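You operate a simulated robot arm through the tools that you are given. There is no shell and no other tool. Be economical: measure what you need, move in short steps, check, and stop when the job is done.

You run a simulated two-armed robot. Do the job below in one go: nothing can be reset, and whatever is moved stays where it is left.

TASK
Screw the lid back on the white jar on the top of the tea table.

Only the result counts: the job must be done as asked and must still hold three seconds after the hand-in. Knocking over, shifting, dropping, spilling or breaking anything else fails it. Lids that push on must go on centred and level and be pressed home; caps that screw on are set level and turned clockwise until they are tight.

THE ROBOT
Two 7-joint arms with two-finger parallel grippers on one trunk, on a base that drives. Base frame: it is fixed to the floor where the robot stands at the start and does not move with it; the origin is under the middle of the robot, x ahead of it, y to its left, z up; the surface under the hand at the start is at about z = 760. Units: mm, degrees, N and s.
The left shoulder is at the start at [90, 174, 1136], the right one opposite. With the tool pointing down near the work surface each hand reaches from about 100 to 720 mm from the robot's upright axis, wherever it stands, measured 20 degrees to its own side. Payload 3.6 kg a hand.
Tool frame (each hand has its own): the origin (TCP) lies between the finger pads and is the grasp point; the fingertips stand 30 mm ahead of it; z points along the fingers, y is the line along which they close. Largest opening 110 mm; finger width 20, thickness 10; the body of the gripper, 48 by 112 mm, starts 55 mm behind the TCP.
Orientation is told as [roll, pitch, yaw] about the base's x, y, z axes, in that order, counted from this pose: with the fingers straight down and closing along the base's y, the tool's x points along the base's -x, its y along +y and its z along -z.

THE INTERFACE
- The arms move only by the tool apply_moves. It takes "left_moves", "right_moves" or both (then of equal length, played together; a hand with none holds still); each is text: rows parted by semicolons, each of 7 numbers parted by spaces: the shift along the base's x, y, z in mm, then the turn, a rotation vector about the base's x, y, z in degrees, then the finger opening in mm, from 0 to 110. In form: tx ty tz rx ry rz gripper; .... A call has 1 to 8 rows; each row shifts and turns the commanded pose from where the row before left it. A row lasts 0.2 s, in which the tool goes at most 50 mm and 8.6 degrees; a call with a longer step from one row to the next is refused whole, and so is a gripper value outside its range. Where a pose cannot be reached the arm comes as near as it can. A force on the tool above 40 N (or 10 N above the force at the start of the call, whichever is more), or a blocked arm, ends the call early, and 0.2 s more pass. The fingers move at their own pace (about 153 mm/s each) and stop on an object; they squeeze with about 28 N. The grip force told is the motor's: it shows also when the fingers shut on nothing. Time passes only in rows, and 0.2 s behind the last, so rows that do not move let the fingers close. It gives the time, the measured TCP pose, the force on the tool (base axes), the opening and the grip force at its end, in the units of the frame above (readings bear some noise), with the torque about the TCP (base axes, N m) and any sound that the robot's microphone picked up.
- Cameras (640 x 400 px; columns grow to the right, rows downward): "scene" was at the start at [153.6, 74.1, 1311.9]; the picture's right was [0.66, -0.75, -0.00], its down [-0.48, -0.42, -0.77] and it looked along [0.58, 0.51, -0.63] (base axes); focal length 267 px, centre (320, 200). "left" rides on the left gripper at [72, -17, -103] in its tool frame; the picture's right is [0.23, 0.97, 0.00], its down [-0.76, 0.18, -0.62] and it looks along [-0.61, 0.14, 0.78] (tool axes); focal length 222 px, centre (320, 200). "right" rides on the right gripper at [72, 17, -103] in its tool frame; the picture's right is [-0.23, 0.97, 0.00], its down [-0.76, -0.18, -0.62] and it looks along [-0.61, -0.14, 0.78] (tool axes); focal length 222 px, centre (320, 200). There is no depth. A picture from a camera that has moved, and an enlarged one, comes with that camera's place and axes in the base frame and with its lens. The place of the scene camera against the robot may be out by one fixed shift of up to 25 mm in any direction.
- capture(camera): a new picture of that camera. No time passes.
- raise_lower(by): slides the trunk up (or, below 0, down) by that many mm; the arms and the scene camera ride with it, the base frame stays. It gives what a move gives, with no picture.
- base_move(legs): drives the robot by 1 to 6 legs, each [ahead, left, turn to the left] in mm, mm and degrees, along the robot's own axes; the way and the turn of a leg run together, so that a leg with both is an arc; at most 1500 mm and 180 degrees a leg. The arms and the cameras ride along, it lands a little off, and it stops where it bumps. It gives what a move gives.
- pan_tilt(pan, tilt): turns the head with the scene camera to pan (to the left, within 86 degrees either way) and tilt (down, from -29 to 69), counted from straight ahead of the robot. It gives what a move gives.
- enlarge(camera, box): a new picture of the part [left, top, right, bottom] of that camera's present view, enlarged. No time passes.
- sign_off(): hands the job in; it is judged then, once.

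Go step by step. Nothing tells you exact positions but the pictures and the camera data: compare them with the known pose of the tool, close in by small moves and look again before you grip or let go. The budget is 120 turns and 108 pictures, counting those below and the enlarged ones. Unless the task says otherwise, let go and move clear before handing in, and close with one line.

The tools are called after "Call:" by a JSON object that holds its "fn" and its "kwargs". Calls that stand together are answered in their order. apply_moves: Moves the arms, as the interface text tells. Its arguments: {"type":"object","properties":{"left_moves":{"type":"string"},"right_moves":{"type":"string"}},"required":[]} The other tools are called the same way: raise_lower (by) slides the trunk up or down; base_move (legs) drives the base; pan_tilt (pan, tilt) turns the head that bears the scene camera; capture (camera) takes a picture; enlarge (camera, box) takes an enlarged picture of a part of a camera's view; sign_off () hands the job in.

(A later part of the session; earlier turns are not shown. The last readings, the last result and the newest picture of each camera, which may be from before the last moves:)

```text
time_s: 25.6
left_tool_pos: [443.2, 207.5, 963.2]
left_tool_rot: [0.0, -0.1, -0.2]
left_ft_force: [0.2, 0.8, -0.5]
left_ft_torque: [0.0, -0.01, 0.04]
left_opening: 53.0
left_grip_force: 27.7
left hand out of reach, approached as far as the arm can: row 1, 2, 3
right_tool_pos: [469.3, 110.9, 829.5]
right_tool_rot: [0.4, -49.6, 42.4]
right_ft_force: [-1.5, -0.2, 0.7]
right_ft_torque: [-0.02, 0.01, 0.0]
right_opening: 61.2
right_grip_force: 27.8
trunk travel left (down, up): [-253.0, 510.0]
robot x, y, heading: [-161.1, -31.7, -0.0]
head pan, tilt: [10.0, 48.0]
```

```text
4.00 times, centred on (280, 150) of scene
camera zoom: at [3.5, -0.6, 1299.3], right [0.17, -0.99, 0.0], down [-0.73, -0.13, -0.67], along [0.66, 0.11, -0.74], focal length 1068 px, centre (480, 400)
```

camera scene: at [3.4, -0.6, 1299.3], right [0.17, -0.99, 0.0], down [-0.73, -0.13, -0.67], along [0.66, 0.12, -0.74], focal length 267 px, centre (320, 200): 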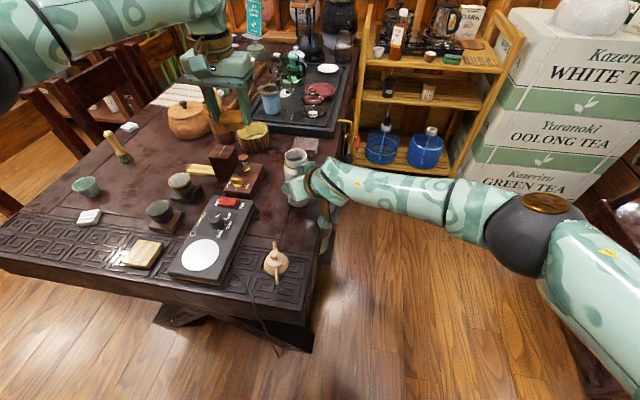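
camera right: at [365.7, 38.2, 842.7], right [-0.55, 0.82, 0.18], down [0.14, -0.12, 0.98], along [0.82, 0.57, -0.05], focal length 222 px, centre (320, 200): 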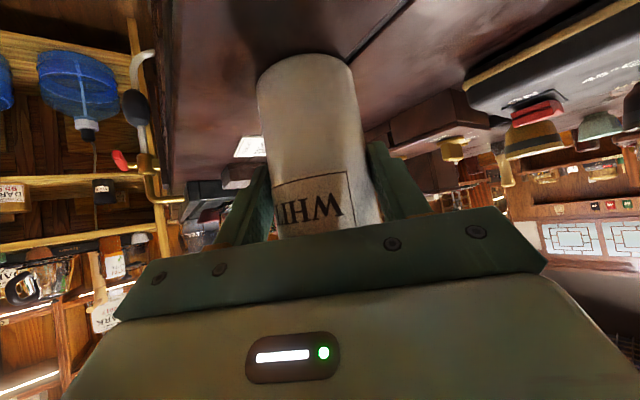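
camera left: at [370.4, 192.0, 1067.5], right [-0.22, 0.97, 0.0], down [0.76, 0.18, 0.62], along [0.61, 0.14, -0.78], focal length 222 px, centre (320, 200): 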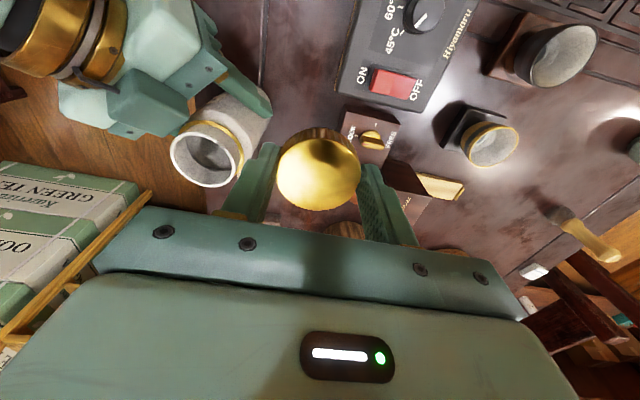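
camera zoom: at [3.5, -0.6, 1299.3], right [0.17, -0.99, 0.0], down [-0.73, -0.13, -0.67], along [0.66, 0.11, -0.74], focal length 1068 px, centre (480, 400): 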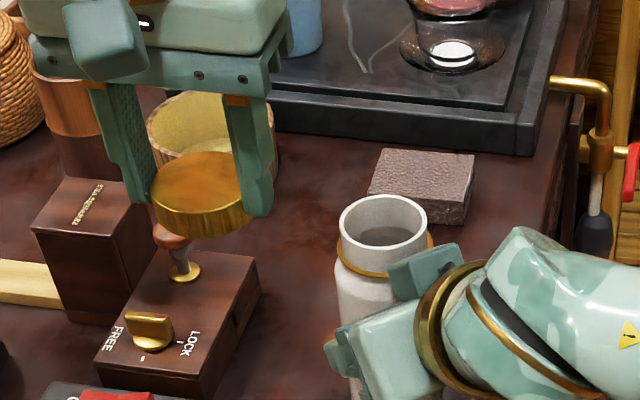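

The left arm can't quite reach the jar from here. I'll release the jar, back the right hand off, and drive a bit closer (a compromise for both arms).

Call:
{"fn": "apply_moves", "kwargs": {"left_moves": "-10 10 20 0 0 0 45; -15 10 20 0 0 0 45; -15 10 20 0 0 0 45; -15 10 20 0 0 0 45; 0 0 0 0 0 0 45; 0 0 0 0 0 0 45; 0 0 0 0 0 0 45", "right_moves": "0 0 0 0 0 0 75; 0 0 0 0 0 0 110; 0 0 0 0 0 0 110; -12.4 -11.3 14.3 0 0 0 110; -14.7 -13.4 16.8 0 0 0 110; -17 -15.4 19.5 0 0 0 110; -17 -15.4 19.5 0 0 0 110"}}

Call:
{"fn": "apply_moves", "kwargs": {"right_moves": "-17 -15.4 19.5 0 0 0 110; -17 -25 15 0 0 0 110; -17 -35 0 0 0 0 110; -17 -35 0 0 0 0 110"}}

Call:
{"fn": "capture", "kwargs": {"camera": "scene"}}

```text
time_s: 27.2
left_tool_pos: [389.2, 246.4, 1045.9]
left_tool_rot: [0.0, 0.0, -0.2]
left_ft_force: [-0.2, -0.3, -0.1]
left_ft_torque: [-0.03, -0.02, 0.02]
left_opening: 52.7
left_grip_force: 27.7
right_tool_pos: [409.5, 54.1, 900.4]
right_tool_rot: [0.4, -49.4, 42.4]
right_ft_force: [0.5, -0.5, -0.6]
right_ft_torque: [-0.01, -0.02, 0.01]
right_opening: 109.9
right_grip_force: 0.2
trunk travel left (down, up): [-253.0, 510.0]
robot x, y, heading: [-162.8, -33.2, 0.0]
head pan, tilt: [10.0, 48.0]
```

```text
time_s: 28.2
left_tool_pos: [389.7, 246.2, 1045.6]
left_tool_rot: [0.1, 0.0, -0.2]
left_ft_force: [-0.6, -0.3, -0.9]
left_ft_torque: [0.02, 0.0, -0.02]
left_opening: 53.0
left_grip_force: 27.9
right_tool_pos: [340.9, -61.3, 932.9]
right_tool_rot: [0.5, -49.4, 42.5]
right_ft_force: [0.3, 0.1, -0.8]
right_ft_torque: [0.04, -0.01, 0.01]
right_opening: 110.2
right_grip_force: 0.1
trunk travel left (down, up): [-253.0, 510.0]
robot x, y, heading: [-166.1, -28.9, 0.1]
head pan, tilt: [10.0, 48.0]
```

```text
67 pictures are left
camera scene: at [3.3, -1.6, 1299.4], right [0.17, -0.99, 0.0], down [-0.73, -0.13, -0.67], along [0.66, 0.12, -0.74], focal length 267 px, centre (320, 200)
```

scene: 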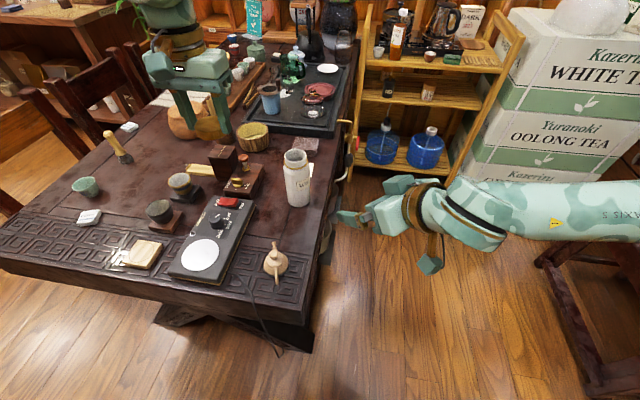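

Call:
{"fn": "base_move", "kwargs": {"legs": [[85, -30, 0]]}}

Call:
{"fn": "capture", "kwargs": {"camera": "left"}}

Call:
{"fn": "capture", "kwargs": {"camera": "scene"}}

Call:
{"fn": "capture", "kwargs": {"camera": "right"}}

```text
time_s: 29.3
left_tool_pos: [475.2, 216.1, 1045.9]
left_tool_rot: [0.2, 0.1, -0.1]
left_ft_force: [0.4, 0.4, -0.6]
left_ft_torque: [0.0, 0.02, -0.01]
left_opening: 52.8
left_grip_force: 27.3
right_tool_pos: [426.1, -90.7, 931.9]
right_tool_rot: [0.6, -49.4, 42.3]
right_ft_force: [1.5, -0.4, 0.1]
right_ft_torque: [0.05, 0.0, 0.02]
right_opening: 110.0
right_grip_force: 0.0
trunk travel left (down, up): [-253.0, 510.0]
robot x, y, heading: [-77.0, -60.3, 0.0]
head pan, tilt: [10.0, 48.0]
```

```text
66 pictures are left
camera left: at [402.9, 200.7, 1148.2], right [-0.23, 0.97, 0.0], down [0.76, 0.18, 0.62], along [0.61, 0.14, -0.78], focal length 222 px, centre (320, 200)
```

left: 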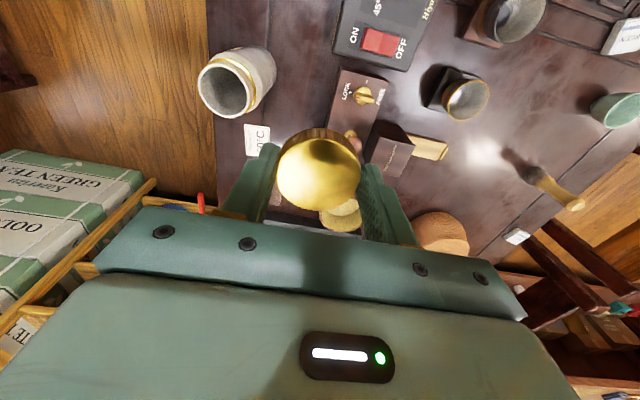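

```text
65 pictures are left
camera scene: at [90.2, -31.5, 1299.0], right [0.17, -0.98, 0.0], down [-0.73, -0.13, -0.67], along [0.66, 0.12, -0.74], focal length 267 px, centre (320, 200)
```

scene: 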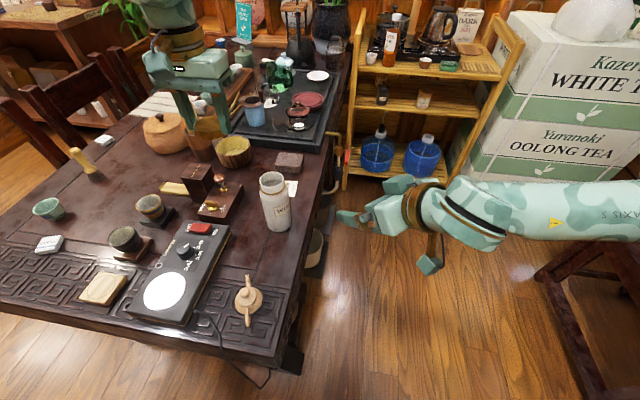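

```text
64 pictures are left
camera right: at [323.2, -162.6, 945.7], right [-0.55, 0.82, 0.18], down [0.14, -0.12, 0.98], along [0.82, 0.57, -0.05], focal length 222 px, centre (320, 200)
```

right: 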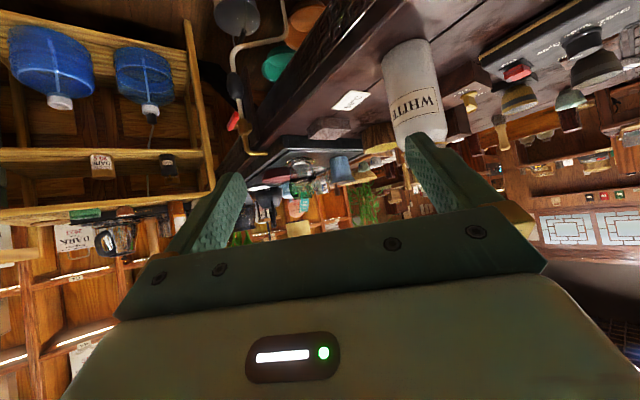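

Call:
{"fn": "enlarge", "kwargs": {"camera": "left", "box": [170, 40, 298, 120]}}

Call:
{"fn": "apply_moves", "kwargs": {"right_moves": "-5 37 -9 0 0 0 110; -5 38 -10 0 0 0 110; -3 38 -9 0 0 0 110; -1 37 -9 0 0 0 110; 0 0 0 0 0 0 110"}}

Call:
{"fn": "capture", "kwargs": {"camera": "right"}}

```text
5.00 times, centred on (234, 80) of left
camera zoom: at [402.9, 200.7, 1148.2], right [-0.23, 0.97, 0.0], down [0.76, 0.18, 0.62], along [0.61, 0.14, -0.78], focal length 1111 px, centre (750, 800)
```

zoom: 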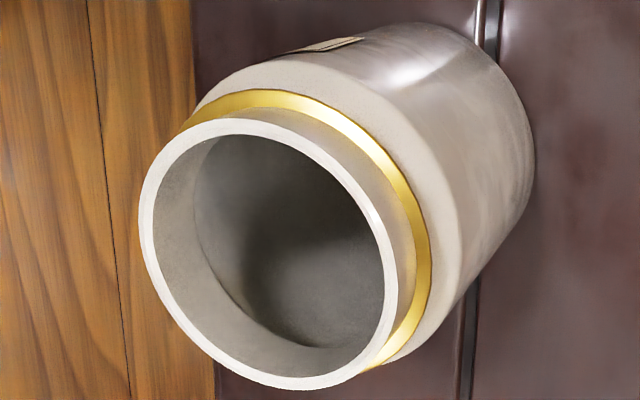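

```text
time_s: 30.5
left_tool_pos: [474.9, 214.6, 1045.4]
left_tool_rot: [0.2, 0.0, -0.1]
left_ft_force: [0.6, 0.1, 0.4]
left_ft_torque: [-0.04, 0.03, -0.02]
left_opening: 52.6
left_grip_force: 27.6
right_tool_pos: [440.7, -11.0, 899.8]
right_tool_rot: [0.4, -49.3, 42.3]
right_ft_force: [-0.1, 0.3, 0.5]
right_ft_torque: [-0.04, -0.01, -0.01]
right_opening: 109.9
right_grip_force: 0.1
right hand out of reach, approached as far as the arm can: row 2, 3, 4
trunk travel left (down, up): [-253.0, 510.0]
robot x, y, heading: [-77.1, -63.3, 0.1]
head pan, tilt: [10.0, 48.0]
```

```text
62 pictures are left
camera right: at [336.8, -82.3, 913.9], right [-0.55, 0.82, 0.18], down [0.14, -0.12, 0.98], along [0.82, 0.57, -0.05], focal length 222 px, centre (320, 200)
```

right: 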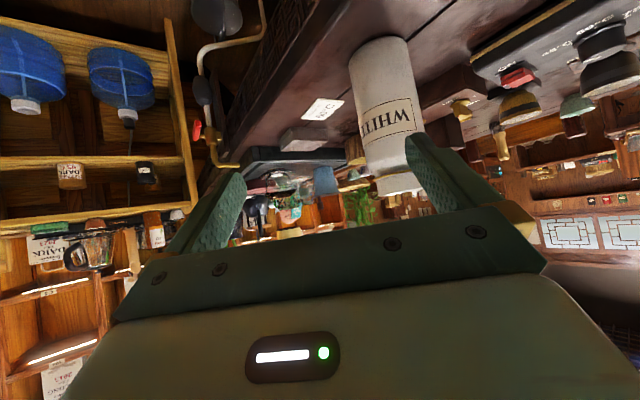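

The right arm stops short here too. I'll test whether the left reaches over the jar (rim now read at (476.5, 120)) from this base spot.

Call:
{"fn": "apply_moves", "kwargs": {"left_moves": "0.7 -31 -20 0 0 0 45; 0.7 -31 -20 0 0 0 45; 0.6 -32 -20 0 0 0 45; 0 0 0 0 0 0 45"}}

Call:
{"fn": "apply_moves", "kwargs": {"right_moves": "10 20 -5 0 0 0 110; 10 20 -5 0 0 0 110; 0 0 0 0 0 0 110"}}

Call:
{"fn": "capture", "kwargs": {"camera": "scene"}}

```text
time_s: 31.5
left_tool_pos: [479.7, 123.2, 982.7]
left_tool_rot: [-0.1, 0.0, -0.1]
left_ft_force: [-0.2, 0.1, -0.5]
left_ft_torque: [0.01, -0.01, 0.04]
left_opening: 52.5
left_grip_force: 28.1
right_tool_pos: [440.0, -9.6, 901.3]
right_tool_rot: [0.3, -49.3, 42.4]
right_ft_force: [-0.1, -0.1, 0.3]
right_ft_torque: [-0.01, -0.01, -0.03]
right_opening: 110.0
right_grip_force: 0.2
trunk travel left (down, up): [-253.0, 510.0]
robot x, y, heading: [-74.0, -60.0, 0.2]
head pan, tilt: [10.0, 48.0]
```

```text
time_s: 32.3
left_tool_pos: [480.1, 121.9, 983.4]
left_tool_rot: [0.1, 0.0, -0.1]
left_ft_force: [0.6, 0.9, 0.5]
left_ft_torque: [0.0, 0.01, 0.01]
left_opening: 52.9
left_grip_force: 28.7
right_tool_pos: [461.1, 28.5, 889.6]
right_tool_rot: [0.4, -49.5, 42.4]
right_ft_force: [-0.7, 1.5, 0.4]
right_ft_torque: [-0.02, 0.04, -0.01]
right_opening: 109.8
right_grip_force: 0.1
trunk travel left (down, up): [-253.0, 510.0]
robot x, y, heading: [-79.5, -63.3, -0.1]
head pan, tilt: [10.0, 48.0]
```

```text
61 pictures are left
camera scene: at [88.7, -31.2, 1299.3], right [0.17, -0.98, 0.0], down [-0.73, -0.13, -0.67], along [0.66, 0.12, -0.74], focal length 267 px, centre (320, 200)
```

scene: 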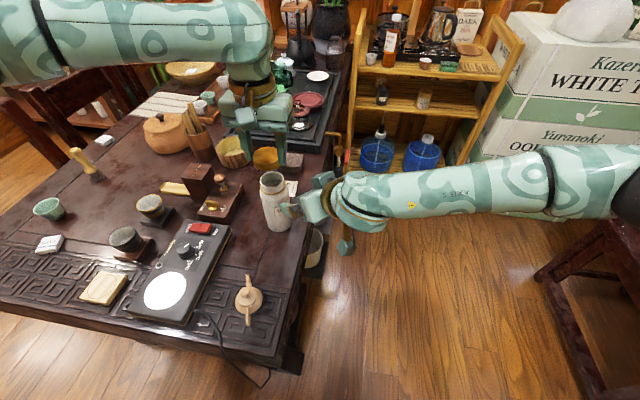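

Left reaches well. For the right, I'll yaw the hand further (toward its forearm's direction), which should ease the wrist.

Call:
{"fn": "apply_moves", "kwargs": {"right_moves": "0 0 0 0 0 6 110; 0 0 0 0 0 6 110; 0 0 0 0 0 6 110; 0 0 0 0 0 0 110"}}

Call:
{"fn": "apply_moves", "kwargs": {"right_moves": "-12 10 0 0 0 0 110; -12 10 0 0 0 0 110; 0 0 0 0 0 0 110"}}

Call:
{"fn": "capture", "kwargs": {"camera": "scene"}}

```text
time_s: 33.3
left_tool_pos: [479.6, 123.2, 982.9]
left_tool_rot: [0.0, 0.0, -0.1]
left_ft_force: [0.3, -0.2, -0.7]
left_ft_torque: [0.0, 0.0, 0.0]
left_opening: 52.9
left_grip_force: 27.6
right_tool_pos: [461.8, 27.8, 891.0]
right_tool_rot: [0.5, -49.4, 60.5]
right_ft_force: [0.5, -0.5, 0.2]
right_ft_torque: [-0.04, -0.01, 0.0]
right_opening: 109.8
right_grip_force: 0.1
trunk travel left (down, up): [-253.0, 510.0]
robot x, y, heading: [-76.7, -63.3, -0.1]
head pan, tilt: [10.0, 48.0]
```

```text
time_s: 34.1
left_tool_pos: [479.3, 123.2, 982.4]
left_tool_rot: [0.0, -0.1, -0.1]
left_ft_force: [-0.7, -0.4, 0.0]
left_ft_torque: [0.0, -0.01, 0.03]
left_opening: 52.9
left_grip_force: 28.5
right_tool_pos: [434.1, 47.1, 890.7]
right_tool_rot: [0.4, -49.5, 60.3]
right_ft_force: [1.1, 0.2, 0.1]
right_ft_torque: [0.0, 0.03, 0.03]
right_opening: 110.3
right_grip_force: 0.0
trunk travel left (down, up): [-253.0, 510.0]
robot x, y, heading: [-79.8, -65.9, -0.3]
head pan, tilt: [10.0, 48.0]
```

```text
60 pictures are left
camera scene: at [88.9, -31.1, 1299.3], right [0.17, -0.98, 0.0], down [-0.73, -0.13, -0.67], along [0.66, 0.12, -0.74], focal length 267 px, centre (320, 200)
```

scene: 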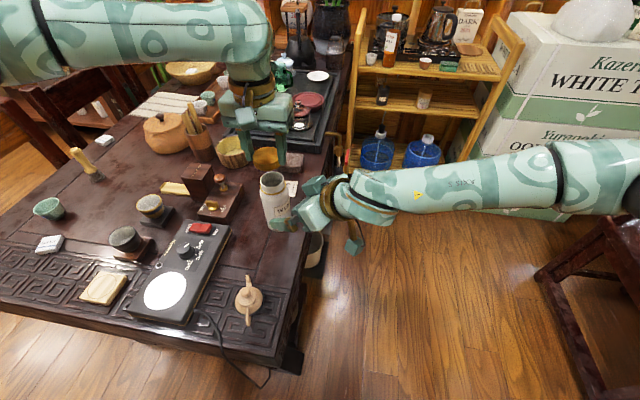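

That worked, and the hand lines up with the jar. Slide in.

Call:
{"fn": "apply_moves", "kwargs": {"right_moves": "8.9 15.2 -15.4 0 0 0 110; 8.9 15.2 -15.4 0 0 0 110; 8.9 15.2 -15.4 0 0 0 110; 8.9 15.2 -15.4 0 0 0 110; 0 0 0 0 0 0 110"}}

Call:
{"fn": "capture", "kwargs": {"camera": "right"}}

Call:
{"fn": "enlarge", "kwargs": {"camera": "scene", "box": [200, 130, 360, 230]}}

```text
time_s: 35.3
left_tool_pos: [480.6, 122.1, 982.4]
left_tool_rot: [0.1, 0.0, -0.1]
left_ft_force: [0.0, -0.1, 0.0]
left_ft_torque: [-0.02, -0.02, 0.01]
left_opening: 52.8
left_grip_force: 29.1
right_tool_pos: [469.9, 109.2, 829.1]
right_tool_rot: [0.5, -49.4, 60.4]
right_ft_force: [-0.5, -0.6, -0.2]
right_ft_torque: [-0.02, -0.01, -0.03]
right_opening: 110.2
right_grip_force: 0.1
trunk travel left (down, up): [-253.0, 510.0]
robot x, y, heading: [-79.0, -61.7, -0.3]
head pan, tilt: [10.0, 48.0]
```

```text
59 pictures are left
camera right: at [393.6, 7.3, 842.6], right [-0.78, 0.6, 0.18], down [0.17, -0.07, 0.98], along [0.61, 0.79, -0.05], focal length 222 px, centre (320, 200)
```

right: 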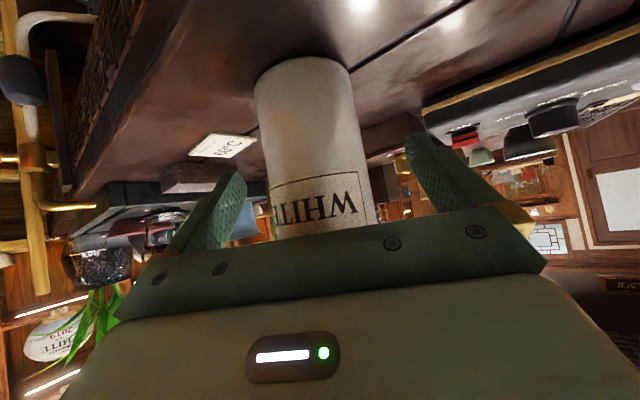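

```text
4.00 times, centred on (280, 180) of scene
camera zoom: at [88.8, -31.2, 1299.3], right [0.17, -0.98, 0.0], down [-0.73, -0.13, -0.67], along [0.66, 0.12, -0.74], focal length 1068 px, centre (480, 280)
```

zoom: 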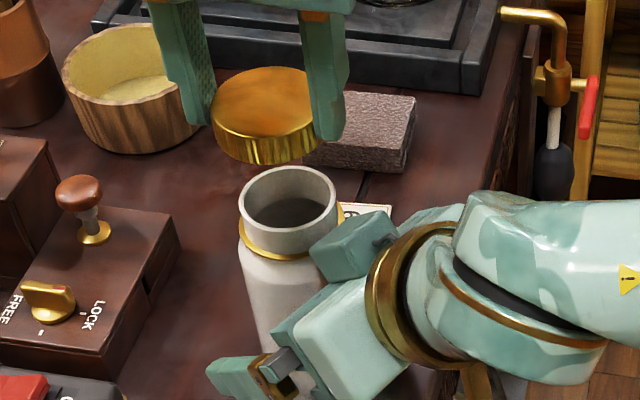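

Centred. Close on the jar.

Call:
{"fn": "apply_moves", "kwargs": {"right_moves": "0 0 0 0 0 0 90; 0 0 0 0 0 0 75; 0 0 0 0 0 0 66; 0 0 0 0 0 0 50; 0 0 0 0 0 0 50; 0 0 0 0 0 0 50"}}

Call:
{"fn": "capture", "kwargs": {"camera": "left"}}

Call:
{"fn": "enlarge", "kwargs": {"camera": "scene", "box": [200, 130, 360, 230]}}

```text
time_s: 36.7
left_tool_pos: [479.5, 122.5, 983.3]
left_tool_rot: [0.0, -0.1, -0.1]
left_ft_force: [0.4, 0.5, 0.1]
left_ft_torque: [0.03, 0.04, 0.03]
left_opening: 52.8
left_grip_force: 28.0
right_tool_pos: [470.9, 108.1, 829.0]
right_tool_rot: [0.5, -49.5, 60.3]
right_ft_force: [1.6, 0.4, 1.0]
right_ft_torque: [-0.06, -0.1, -0.01]
right_opening: 59.6
right_grip_force: 27.9
trunk travel left (down, up): [-253.0, 510.0]
robot x, y, heading: [-77.5, -63.0, 0.0]
head pan, tilt: [10.0, 48.0]
```

```text
57 pictures are left
camera left: at [406.7, 107.3, 1086.8], right [-0.23, 0.97, 0.0], down [0.76, 0.18, 0.62], along [0.61, 0.14, -0.78], focal length 222 px, centre (320, 200)
```

left: 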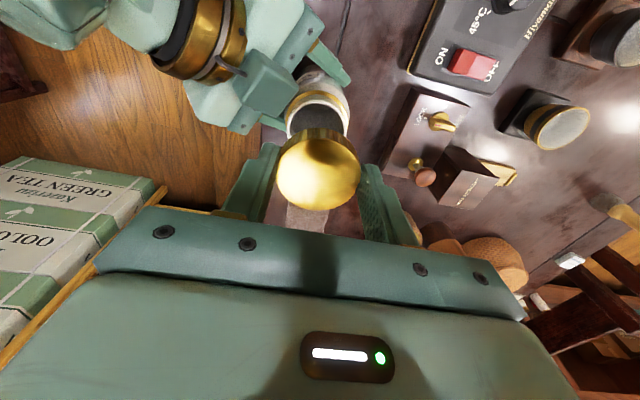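

```text
4.00 times, centred on (280, 180) of scene
camera zoom: at [88.9, -31.0, 1299.3], right [0.17, -0.98, 0.0], down [-0.73, -0.13, -0.67], along [0.66, 0.12, -0.74], focal length 1068 px, centre (480, 280)
```

zoom: 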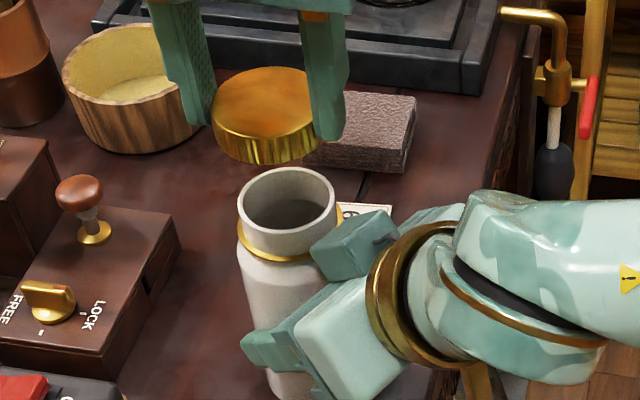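

Jar held with hardly any shift. I'll zoom the left camera to cross-check rim versus lid.

Call:
{"fn": "enlarge", "kwargs": {"camera": "left", "box": [256, 60, 384, 140]}}

Call:
{"fn": "enlarge", "kwargs": {"camera": "left", "box": [240, 110, 400, 210]}}

```text
5.00 times, centred on (320, 100) of left
camera zoom: at [406.7, 107.3, 1086.8], right [-0.23, 0.97, 0.0], down [0.76, 0.18, 0.62], along [0.61, 0.14, -0.78], focal length 1111 px, centre (320, 700)
```

zoom: 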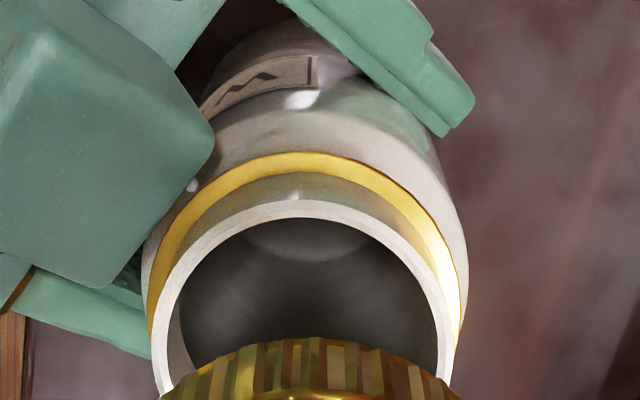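

```text
4.00 times, centred on (320, 160) of left
camera zoom: at [406.7, 107.3, 1086.8], right [-0.23, 0.97, 0.0], down [0.76, 0.18, 0.62], along [0.61, 0.14, -0.78], focal length 888 px, centre (320, 360)
```

zoom: 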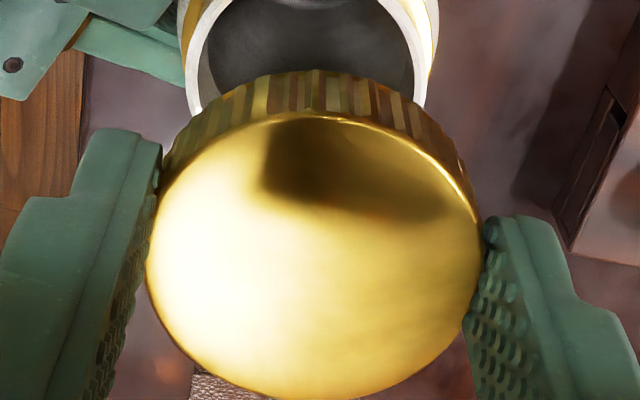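

Wrist-camera readings agree: rim centre ≈ (476.5, 119.3), z 910. I'll pre-turn the lid hand +32° (to have a clockwise stroke available) and lower it to just above the rim.

Call:
{"fn": "apply_moves", "kwargs": {"left_moves": "-1 -1 -5 0 0 8 45; -1 -1 -6 0 0 8 45; -1 -1 -6 0 0 8 45; 0 0 -7 0 0 8 45; 0 0 0 0 0 0 45; 0 0 0 0 0 0 45"}}

Call:
{"fn": "capture", "kwargs": {"camera": "left"}}

Call:
{"fn": "enlarge", "kwargs": {"camera": "scene", "box": [200, 130, 360, 230]}}

Call:
{"fn": "capture", "kwargs": {"camera": "right"}}

```text
time_s: 38.1
left_tool_pos: [473.0, 119.1, 960.0]
left_tool_rot: [0.1, 0.0, 31.9]
left_ft_force: [-0.1, 0.1, -0.2]
left_ft_torque: [0.0, 0.04, -0.03]
left_opening: 52.8
left_grip_force: 28.0
right_tool_pos: [469.2, 108.3, 831.0]
right_tool_rot: [0.3, -49.6, 60.4]
right_ft_force: [2.1, -1.2, 3.0]
right_ft_torque: [-0.12, -0.24, 0.0]
right_opening: 59.9
right_grip_force: 27.7
trunk travel left (down, up): [-253.0, 510.0]
robot x, y, heading: [-77.1, -62.6, -0.1]
head pan, tilt: [10.0, 48.0]
```

```text
53 pictures are left
camera left: at [420.7, 67.5, 1063.9], right [-0.71, 0.71, 0.0], down [0.55, 0.55, 0.62], along [0.44, 0.44, -0.78], focal length 222 px, centre (320, 200)
```

left: 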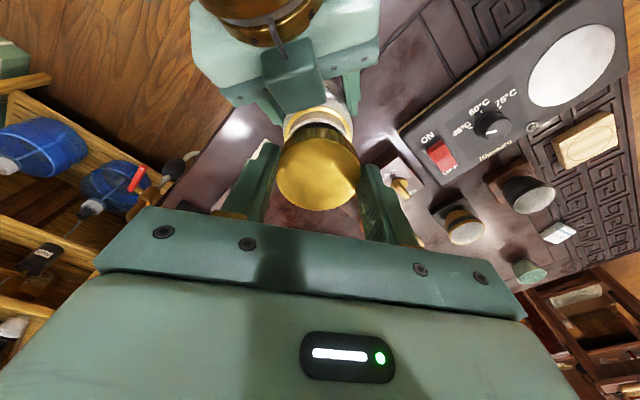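

```text
4.00 times, centred on (280, 180) of scene
camera zoom: at [88.8, -31.1, 1299.3], right [0.17, -0.98, 0.0], down [-0.73, -0.13, -0.67], along [0.66, 0.12, -0.74], focal length 1068 px, centre (480, 280)
```

zoom: 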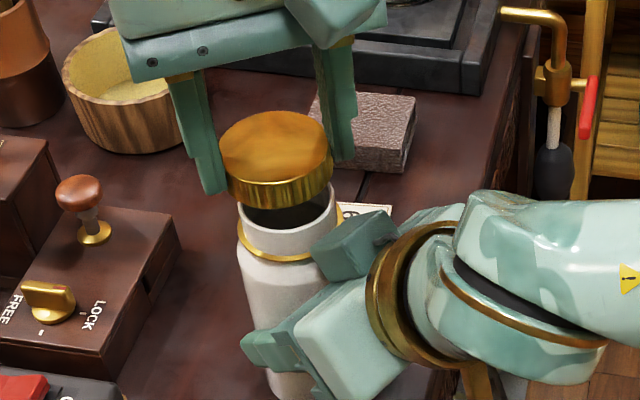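

```text
51 pictures are left
camera right: at [393.7, 7.2, 842.8], right [-0.78, 0.61, 0.18], down [0.17, -0.07, 0.98], along [0.61, 0.79, -0.05], focal length 222 px, centre (320, 200)
```

right: 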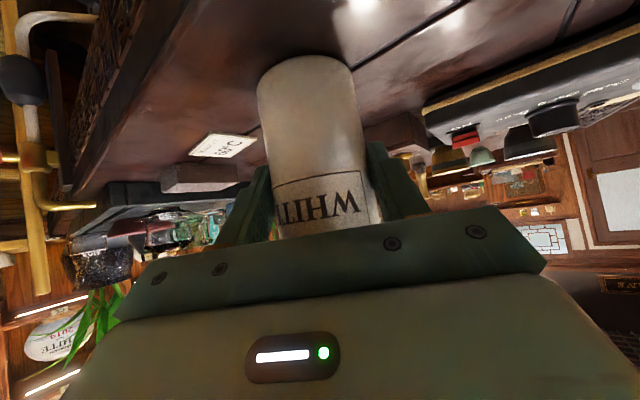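

Call:
{"fn": "enlarge", "kwargs": {"camera": "left", "box": [256, 90, 384, 170]}}

Call:
{"fn": "enlarge", "kwargs": {"camera": "left", "box": [240, 110, 400, 210]}}

```text
5.00 times, centred on (320, 130) of left
camera zoom: at [420.7, 67.5, 1063.9], right [-0.71, 0.71, 0.0], down [0.55, 0.55, 0.62], along [0.44, 0.44, -0.78], focal length 1111 px, centre (320, 550)
```

zoom: 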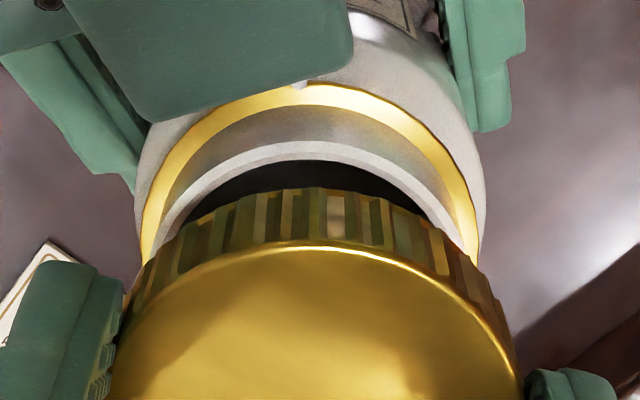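

```text
4.00 times, centred on (320, 160) of left
camera zoom: at [420.7, 67.5, 1063.9], right [-0.71, 0.71, 0.0], down [0.55, 0.55, 0.62], along [0.44, 0.44, -0.78], focal length 888 px, centre (320, 360)
```

zoom: 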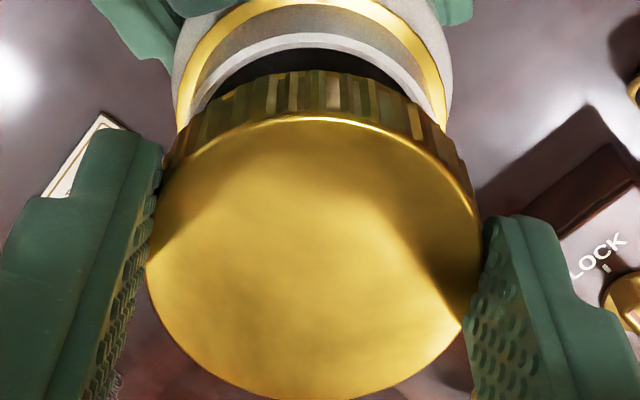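

The lid sits about 4 mm forward in the fingers; accounting for that it is nearly centred over the neck. I'll nudge ~1 mm and lower gently, watching forces.

Call:
{"fn": "apply_moves", "kwargs": {"left_moves": "-0.5 -1 -5 0 0 0 45; 0 0 -5 0 0 0 45; 0 0 -3 0 0 0 45; 0 0 0 0 0 0 45"}}

Call:
{"fn": "enlarge", "kwargs": {"camera": "scene", "box": [220, 140, 316, 200]}}

Call:
{"fn": "enlarge", "kwargs": {"camera": "left", "box": [256, 90, 384, 170]}}

```text
time_s: 39.1
left_tool_pos: [473.6, 120.8, 947.7]
left_tool_rot: [0.2, 0.1, 32.0]
left_ft_force: [-1.1, 0.3, -0.3]
left_ft_torque: [-0.02, 0.01, -0.03]
left_opening: 52.8
left_grip_force: 28.1
right_tool_pos: [469.4, 107.9, 829.0]
right_tool_rot: [0.4, -49.5, 60.3]
right_ft_force: [1.3, -1.0, 2.5]
right_ft_torque: [-0.13, -0.2, -0.01]
right_opening: 59.8
right_grip_force: 28.1
trunk travel left (down, up): [-253.0, 510.0]
robot x, y, heading: [-78.2, -58.0, -0.0]
head pan, tilt: [10.0, 48.0]
```

```text
6.67 times, centred on (268, 170) of scene
camera zoom: at [88.7, -31.1, 1299.3], right [0.17, -0.98, 0.0], down [-0.73, -0.13, -0.67], along [0.66, 0.12, -0.74], focal length 1780 px, centre (667, 400)
```

zoom: 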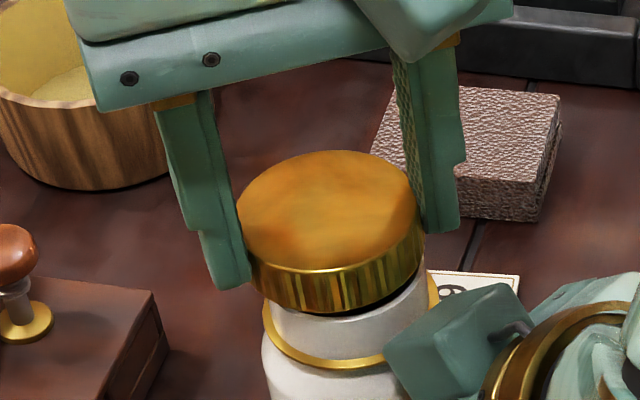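

```text
5.00 times, centred on (320, 130) of left
camera zoom: at [419.9, 67.8, 1051.8], right [-0.71, 0.71, 0.0], down [0.55, 0.55, 0.62], along [0.44, 0.44, -0.78], focal length 1111 px, centre (320, 550)
```

zoom: 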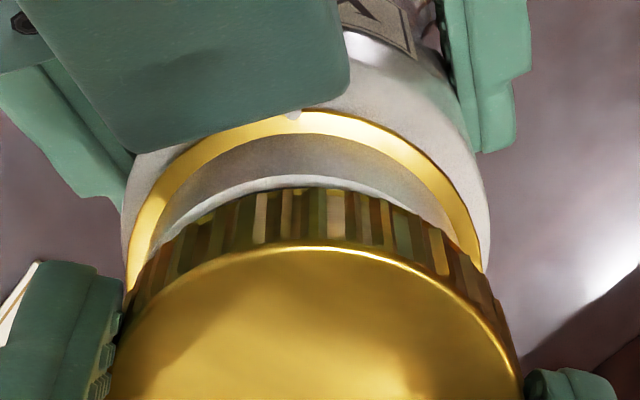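

Lid is ~1.8 mm too far in +y. Correct and lower further.

Call:
{"fn": "apply_moves", "kwargs": {"left_moves": "0 -1.8 0 0 0 0 45; 0 0 -2 0 0 0 45; 0 0 -2 0 0 0 45; 0 0 -2 0 0 0 45; 0 0 0 0 0 0 45"}}

Call:
{"fn": "enlarge", "kwargs": {"camera": "scene", "box": [220, 140, 316, 200]}}

Call:
{"fn": "enlarge", "kwargs": {"camera": "left", "box": [256, 90, 384, 170]}}

```text
time_s: 40.3
left_tool_pos: [473.9, 117.7, 943.5]
left_tool_rot: [0.0, 0.1, 31.9]
left_ft_force: [0.6, 0.3, -0.4]
left_ft_torque: [-0.02, 0.03, -0.02]
left_opening: 52.9
left_grip_force: 27.9
right_tool_pos: [469.2, 108.7, 829.9]
right_tool_rot: [0.3, -49.6, 60.4]
right_ft_force: [1.0, -0.9, 2.7]
right_ft_torque: [-0.14, -0.24, -0.02]
right_opening: 59.6
right_grip_force: 28.2
trunk travel left (down, up): [-253.0, 510.0]
robot x, y, heading: [-80.6, -61.8, -0.2]
head pan, tilt: [10.0, 48.0]
```

```text
6.67 times, centred on (268, 170) of scene
camera zoom: at [88.7, -31.1, 1299.3], right [0.17, -0.98, 0.0], down [-0.73, -0.13, -0.67], along [0.66, 0.12, -0.74], focal length 1780 px, centre (667, 400)
```

zoom: 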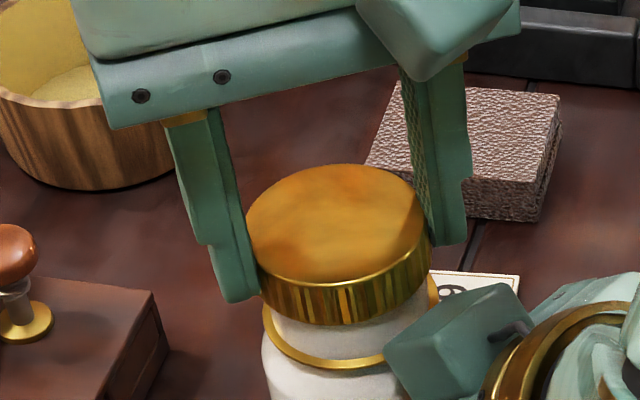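

```text
5.00 times, centred on (320, 130) of left
camera zoom: at [420.2, 66.1, 1046.4], right [-0.71, 0.71, 0.0], down [0.55, 0.55, 0.62], along [0.44, 0.44, -0.78], focal length 1111 px, centre (320, 550)
```

zoom: 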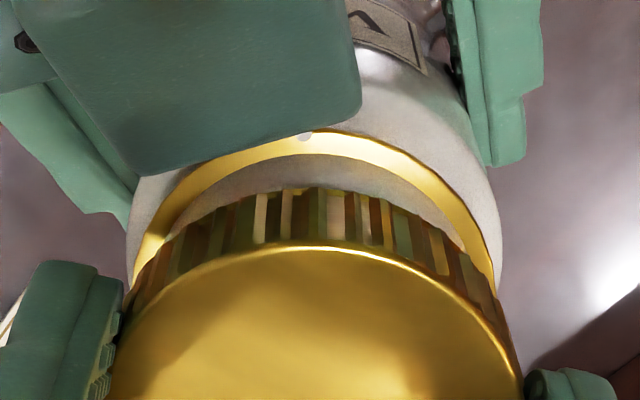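

Looks centred now, still no contact. Continue down.

Call:
{"fn": "apply_moves", "kwargs": {"left_moves": "0 0 -1.5 0 0 0 45; 0 0 -1.5 0 0 0 45; 0 0 -1.5 0 0 0 45; 0 0 -1.5 0 0 0 45; 0 0 0 0 0 0 45"}}

Call:
{"fn": "enlarge", "kwargs": {"camera": "scene", "box": [220, 140, 316, 200]}}

Call:
{"fn": "enlarge", "kwargs": {"camera": "left", "box": [256, 90, 384, 170]}}

```text
time_s: 41.5
left_tool_pos: [472.8, 117.4, 935.9]
left_tool_rot: [0.2, 0.1, 31.9]
left_ft_force: [-1.0, 0.7, 0.1]
left_ft_torque: [-0.03, -0.02, -0.03]
left_opening: 52.6
left_grip_force: 27.8
right_tool_pos: [468.9, 107.9, 829.8]
right_tool_rot: [0.4, -49.5, 60.4]
right_ft_force: [-0.3, 1.3, 1.9]
right_ft_torque: [0.0, 0.02, 0.03]
right_opening: 59.7
right_grip_force: 28.3
trunk travel left (down, up): [-253.0, 510.0]
robot x, y, heading: [-74.7, -61.4, 0.2]
head pan, tilt: [10.0, 48.0]
```

```text
6.67 times, centred on (268, 170) of scene
camera zoom: at [88.6, -30.8, 1299.1], right [0.17, -0.98, 0.0], down [-0.73, -0.13, -0.67], along [0.66, 0.12, -0.74], focal length 1780 px, centre (667, 400)
```

zoom: 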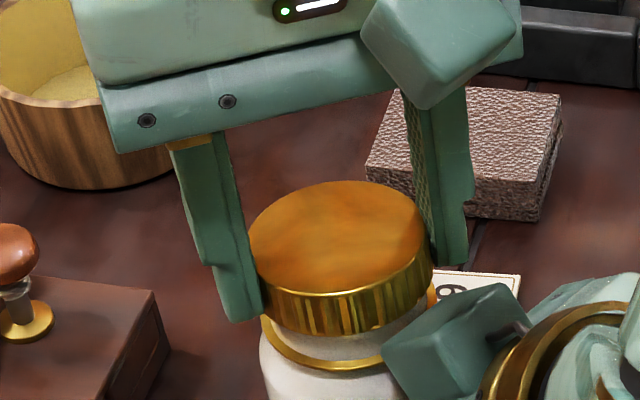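

```text
5.00 times, centred on (320, 130) of left
camera zoom: at [418.9, 65.9, 1039.2], right [-0.71, 0.71, 0.0], down [0.56, 0.55, 0.62], along [0.44, 0.44, -0.78], focal length 1111 px, centre (320, 550)
```

zoom: 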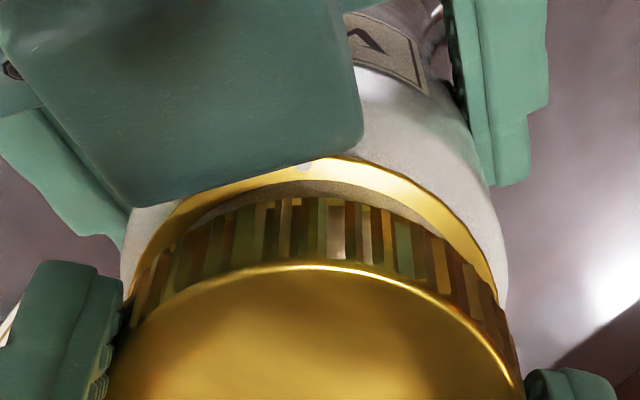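

Contact: the lid is resting on the neck (it slid slightly in the fingers), looking level. First clockwise stroke about the lid's axis with slight downward feed.

Call:
{"fn": "apply_moves", "kwargs": {"left_moves": "-0.26 0.49 -0.4 0 0 -8 45; -0.19 0.52 -0.3 0 0 -8 45; -0.12 0.55 -0.3 0 0 -8 45; -0.04 0.56 -0.3 0 0 -8 45; 0.04 0.56 -0.3 0 0 -8 45; 0.12 0.55 -0.3 0 0 -8 45; 0.19 0.52 -0.3 0 0 -8 45"}}

Call:
{"fn": "enlarge", "kwargs": {"camera": "scene", "box": [220, 140, 316, 200]}}

Call:
{"fn": "capture", "kwargs": {"camera": "left"}}

```text
time_s: 43.0
left_tool_pos: [472.9, 120.2, 937.5]
left_tool_rot: [0.2, -0.5, -17.9]
left_ft_force: [-2.4, 3.9, 7.1]
left_ft_torque: [-0.06, 0.19, -0.04]
left_opening: 53.0
left_grip_force: 28.3
right_tool_pos: [466.5, 108.2, 827.9]
right_tool_rot: [0.4, -49.2, 60.6]
right_ft_force: [-0.7, -2.9, 2.6]
right_ft_torque: [0.49, 0.12, 0.02]
right_opening: 60.2
right_grip_force: 27.9
trunk travel left (down, up): [-253.0, 510.0]
robot x, y, heading: [-75.8, -59.5, 0.2]
head pan, tilt: [10.0, 48.0]
stopped in row 7 (left hand): the force on the tool passed its limit at 41 N (the readings are from after the stop); the commanded pose is now the measured one
```

```text
6.67 times, centred on (268, 170) of scene
camera zoom: at [87.6, -31.0, 1299.4], right [0.17, -0.98, 0.0], down [-0.73, -0.13, -0.67], along [0.66, 0.12, -0.74], focal length 1780 px, centre (667, 400)
```

zoom: 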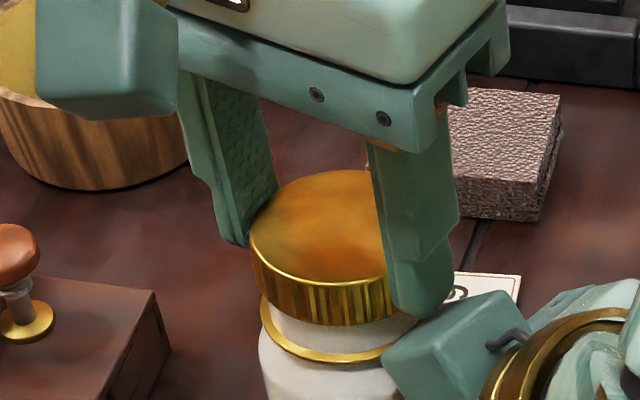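

```text
41 pictures are left
camera left: at [398.5, 128.3, 1040.4], right [0.08, 1.0, 0.0], down [0.77, -0.06, 0.63], along [0.63, -0.05, -0.78], focal length 222 px, centre (320, 200)
```

left: 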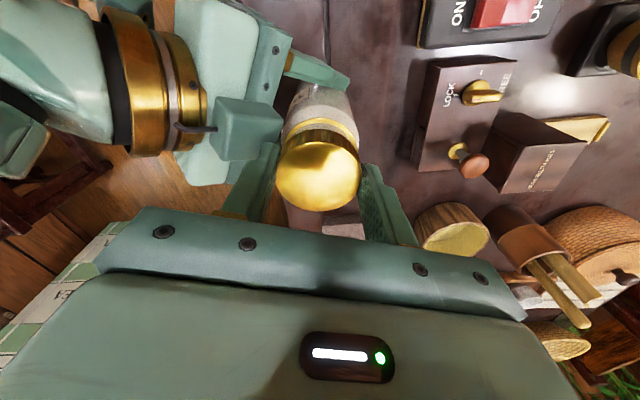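

The lower-left finger bumped a part of the right hand, so I must turn within another yaw range. I'll loosen slightly, rise, and look at how the lid sits.

Call:
{"fn": "apply_moves", "kwargs": {"left_moves": "0 0 0 0 0 0 60; 0 0 0 0 0 0 60; 0 0 8 0 0 0 60; 0 0 15 0 0 0 62; 0 0 20 0 0 0 80; 0 0 20 0 0 0 80"}}

Call:
{"fn": "enlarge", "kwargs": {"camera": "scene", "box": [220, 140, 316, 200]}}

Call:
{"fn": "enlarge", "kwargs": {"camera": "left", "box": [240, 70, 400, 170]}}

```text
time_s: 44.4
left_tool_pos: [473.9, 121.3, 997.5]
left_tool_rot: [-0.1, -0.3, -17.9]
left_ft_force: [0.3, -0.5, -0.4]
left_ft_torque: [0.01, -0.02, -0.01]
left_opening: 80.0
left_grip_force: 0.0
right_tool_pos: [467.0, 108.3, 827.9]
right_tool_rot: [0.4, -49.3, 60.6]
right_ft_force: [-1.4, -0.2, -0.1]
right_ft_torque: [-0.02, 0.03, -0.05]
right_opening: 59.7
right_grip_force: 28.2
trunk travel left (down, up): [-253.0, 510.0]
robot x, y, heading: [-78.5, -62.4, 0.1]
head pan, tilt: [10.0, 48.0]
```

```text
6.67 times, centred on (268, 170) of scene
camera zoom: at [88.8, -30.9, 1299.3], right [0.17, -0.98, 0.0], down [-0.73, -0.13, -0.67], along [0.66, 0.12, -0.74], focal length 1780 px, centre (667, 400)
```

zoom: 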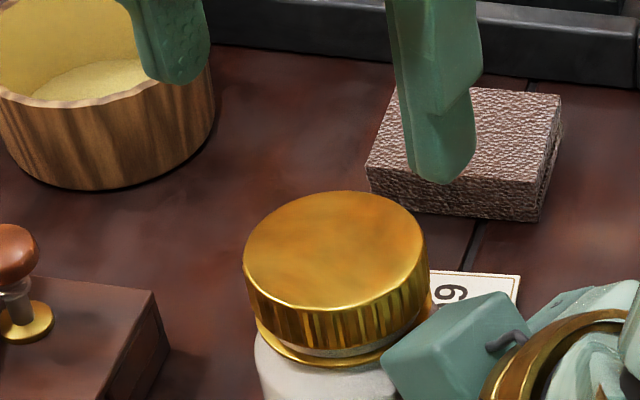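

```text
4.00 times, centred on (320, 120) of left
camera zoom: at [398.0, 128.0, 1100.3], right [0.08, 1.0, 0.0], down [0.78, -0.06, 0.63], along [0.63, -0.05, -0.78], focal length 888 px, centre (320, 520)
```

zoom: 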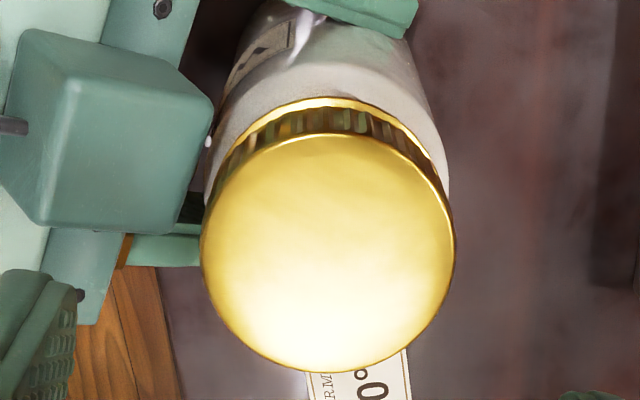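

The lid has dropped onto the neck, level, a few mm above the ring. I'll rotate the open left hand to about +80° for the next clockwise strokes.

Call:
{"fn": "apply_moves", "kwargs": {"left_moves": "0 0 0 0 0 8.3 80; 0 0 0 0 0 8.3 80; 0 0 0 0 0 8.3 80; 0 0 0 0 0 8.3 80; 0 0 0 0 0 8.3 80; 0 0 0 0 0 8.3 80; 0 0 0 0 0 8.3 80; 0 0 0 0 0 8.3 80"}}

Call:
{"fn": "apply_moves", "kwargs": {"left_moves": "0 0 0 0 0 8 80; 0 0 0 0 0 8 80; 0 0 0 0 0 8 80; 0 0 0 0 0 8 80; 0 0 0 0 0 0 80"}}

Call:
{"fn": "capture", "kwargs": {"camera": "left"}}

Call:
{"fn": "capture", "kwargs": {"camera": "scene"}}

```text
time_s: 46.2
left_tool_pos: [476.5, 120.6, 998.9]
left_tool_rot: [0.0, -0.4, 48.6]
left_ft_force: [1.0, 0.3, -0.3]
left_ft_torque: [0.0, 0.0, 0.0]
left_opening: 79.9
left_grip_force: 0.1
right_tool_pos: [467.5, 107.8, 826.2]
right_tool_rot: [0.4, -49.3, 60.7]
right_ft_force: [-0.4, -0.1, -0.1]
right_ft_torque: [-0.04, 0.03, 0.0]
right_opening: 59.8
right_grip_force: 28.2
trunk travel left (down, up): [-253.0, 510.0]
robot x, y, heading: [-76.2, -60.0, -0.2]
head pan, tilt: [10.0, 48.0]
```

```text
time_s: 47.4
left_tool_pos: [474.7, 120.2, 998.1]
left_tool_rot: [0.1, -0.3, 80.7]
left_ft_force: [-1.0, 1.2, 0.1]
left_ft_torque: [-0.03, 0.01, -0.01]
left_opening: 80.0
left_grip_force: 0.0
right_tool_pos: [468.1, 107.8, 827.4]
right_tool_rot: [0.4, -49.3, 60.5]
right_ft_force: [0.1, 0.4, -0.1]
right_ft_torque: [-0.04, 0.04, -0.01]
right_opening: 59.6
right_grip_force: 27.8
trunk travel left (down, up): [-253.0, 510.0]
robot x, y, heading: [-76.1, -61.3, -0.1]
head pan, tilt: [10.0, 48.0]
```

```text
38 pictures are left
camera left: at [478.8, 47.0, 1102.0], right [-1.0, -0.06, 0.0], down [-0.05, 0.78, 0.63], along [-0.04, 0.63, -0.78], focal length 222 px, centre (320, 200)
```

left: 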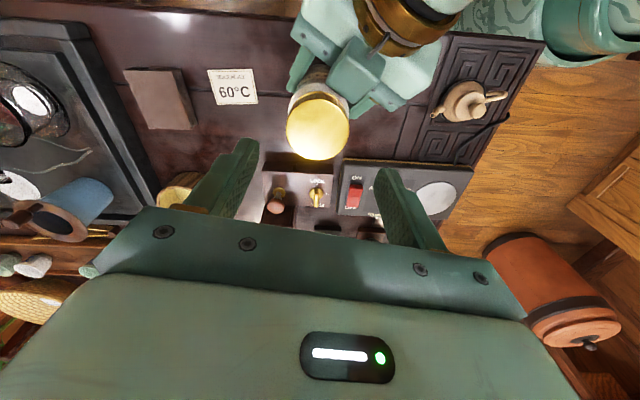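

```text
37 pictures are left
camera scene: at [89.1, -30.8, 1299.2], right [0.17, -0.98, 0.0], down [-0.73, -0.13, -0.67], along [0.66, 0.12, -0.74], focal length 267 px, centre (320, 200)
```

scene: 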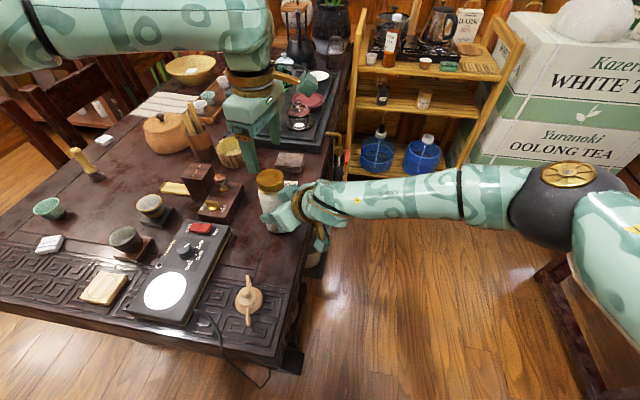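

The left hand can take +80°. The lid centre is about (1.7, 1.7) from the tool; I correct and lower to grip it.

Call:
{"fn": "apply_moves", "kwargs": {"left_moves": "1.7 1.7 -20 0 0 0 80; 0 0 -15 0 0 0 80; 0 0 -13 0 0 0 80; 0 0 -8 0 0 0 80; 0 0 -5 0 0 0 80; 0 0 0 0 0 0 80"}}

Call:
{"fn": "enlarge", "kwargs": {"camera": "scene", "box": [200, 120, 360, 220]}}

Call:
{"fn": "capture", "kwargs": {"camera": "left"}}

```text
time_s: 48.8
left_tool_pos: [476.1, 123.8, 937.5]
left_tool_rot: [0.1, -0.3, 80.5]
left_ft_force: [0.0, 0.2, 0.4]
left_ft_torque: [0.0, -0.02, 0.0]
left_opening: 80.0
left_grip_force: 0.1
right_tool_pos: [467.2, 108.0, 828.3]
right_tool_rot: [0.4, -49.3, 60.7]
right_ft_force: [-0.5, -0.6, 0.0]
right_ft_torque: [-0.04, 0.02, -0.02]
right_opening: 59.9
right_grip_force: 28.1
trunk travel left (down, up): [-253.0, 510.0]
robot x, y, heading: [-78.9, -62.7, 0.0]
head pan, tilt: [10.0, 48.0]
```

```text
4.00 times, centred on (280, 170) of scene
camera zoom: at [89.1, -30.8, 1299.2], right [0.17, -0.98, 0.0], down [-0.73, -0.13, -0.67], along [0.66, 0.12, -0.74], focal length 1068 px, centre (480, 320)
```

zoom: 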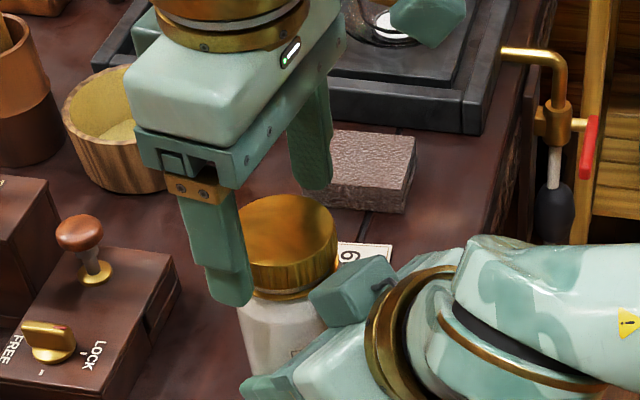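

```text
35 pictures are left
camera left: at [479.3, 50.1, 1041.5], right [-1.0, -0.06, 0.0], down [-0.05, 0.78, 0.63], along [-0.04, 0.63, -0.78], focal length 222 px, centre (320, 200)
```

left: 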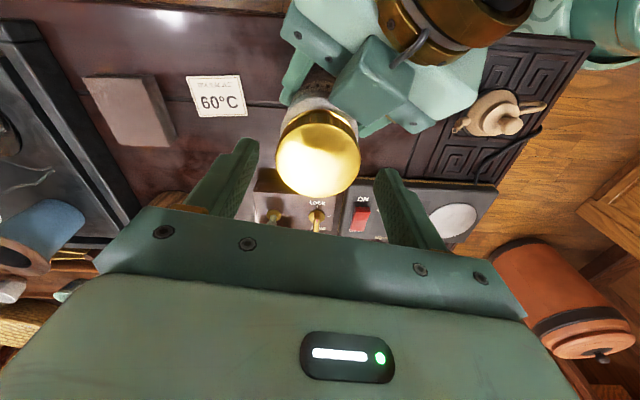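

Lid appears ~3 mm nearer in y; shift by −3 mm and close.

Call:
{"fn": "apply_moves", "kwargs": {"left_moves": "0 -3 0 0 0 0 80; 0 0 0 0 0 0 66; 0 0 0 0 0 0 58; 0 0 0 0 0 0 45; 0 0 0 0 0 0 45"}}

Call:
{"fn": "enlarge", "kwargs": {"camera": "scene", "box": [220, 140, 316, 200]}}

```text
time_s: 50.0
left_tool_pos: [475.2, 121.2, 939.7]
left_tool_rot: [0.0, -0.5, 80.5]
left_ft_force: [4.2, 1.1, -0.5]
left_ft_torque: [0.0, -0.12, 0.05]
left_opening: 53.3
left_grip_force: 28.3
right_tool_pos: [466.3, 108.3, 827.7]
right_tool_rot: [0.5, -49.3, 60.7]
right_ft_force: [-3.7, -0.8, 0.6]
right_ft_torque: [0.02, -0.31, 0.05]
right_opening: 59.7
right_grip_force: 28.3
trunk travel left (down, up): [-253.0, 510.0]
robot x, y, heading: [-78.4, -63.8, 0.2]
head pan, tilt: [10.0, 48.0]
```

```text
6.67 times, centred on (268, 170) of scene
camera zoom: at [89.1, -30.8, 1299.2], right [0.17, -0.98, 0.0], down [-0.73, -0.13, -0.67], along [0.66, 0.12, -0.74], focal length 1780 px, centre (667, 400)
```

zoom: 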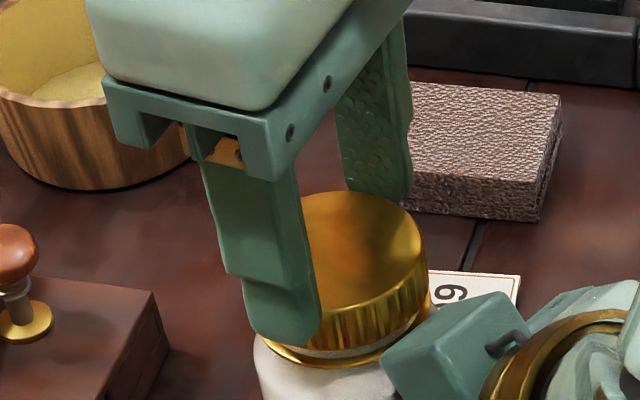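

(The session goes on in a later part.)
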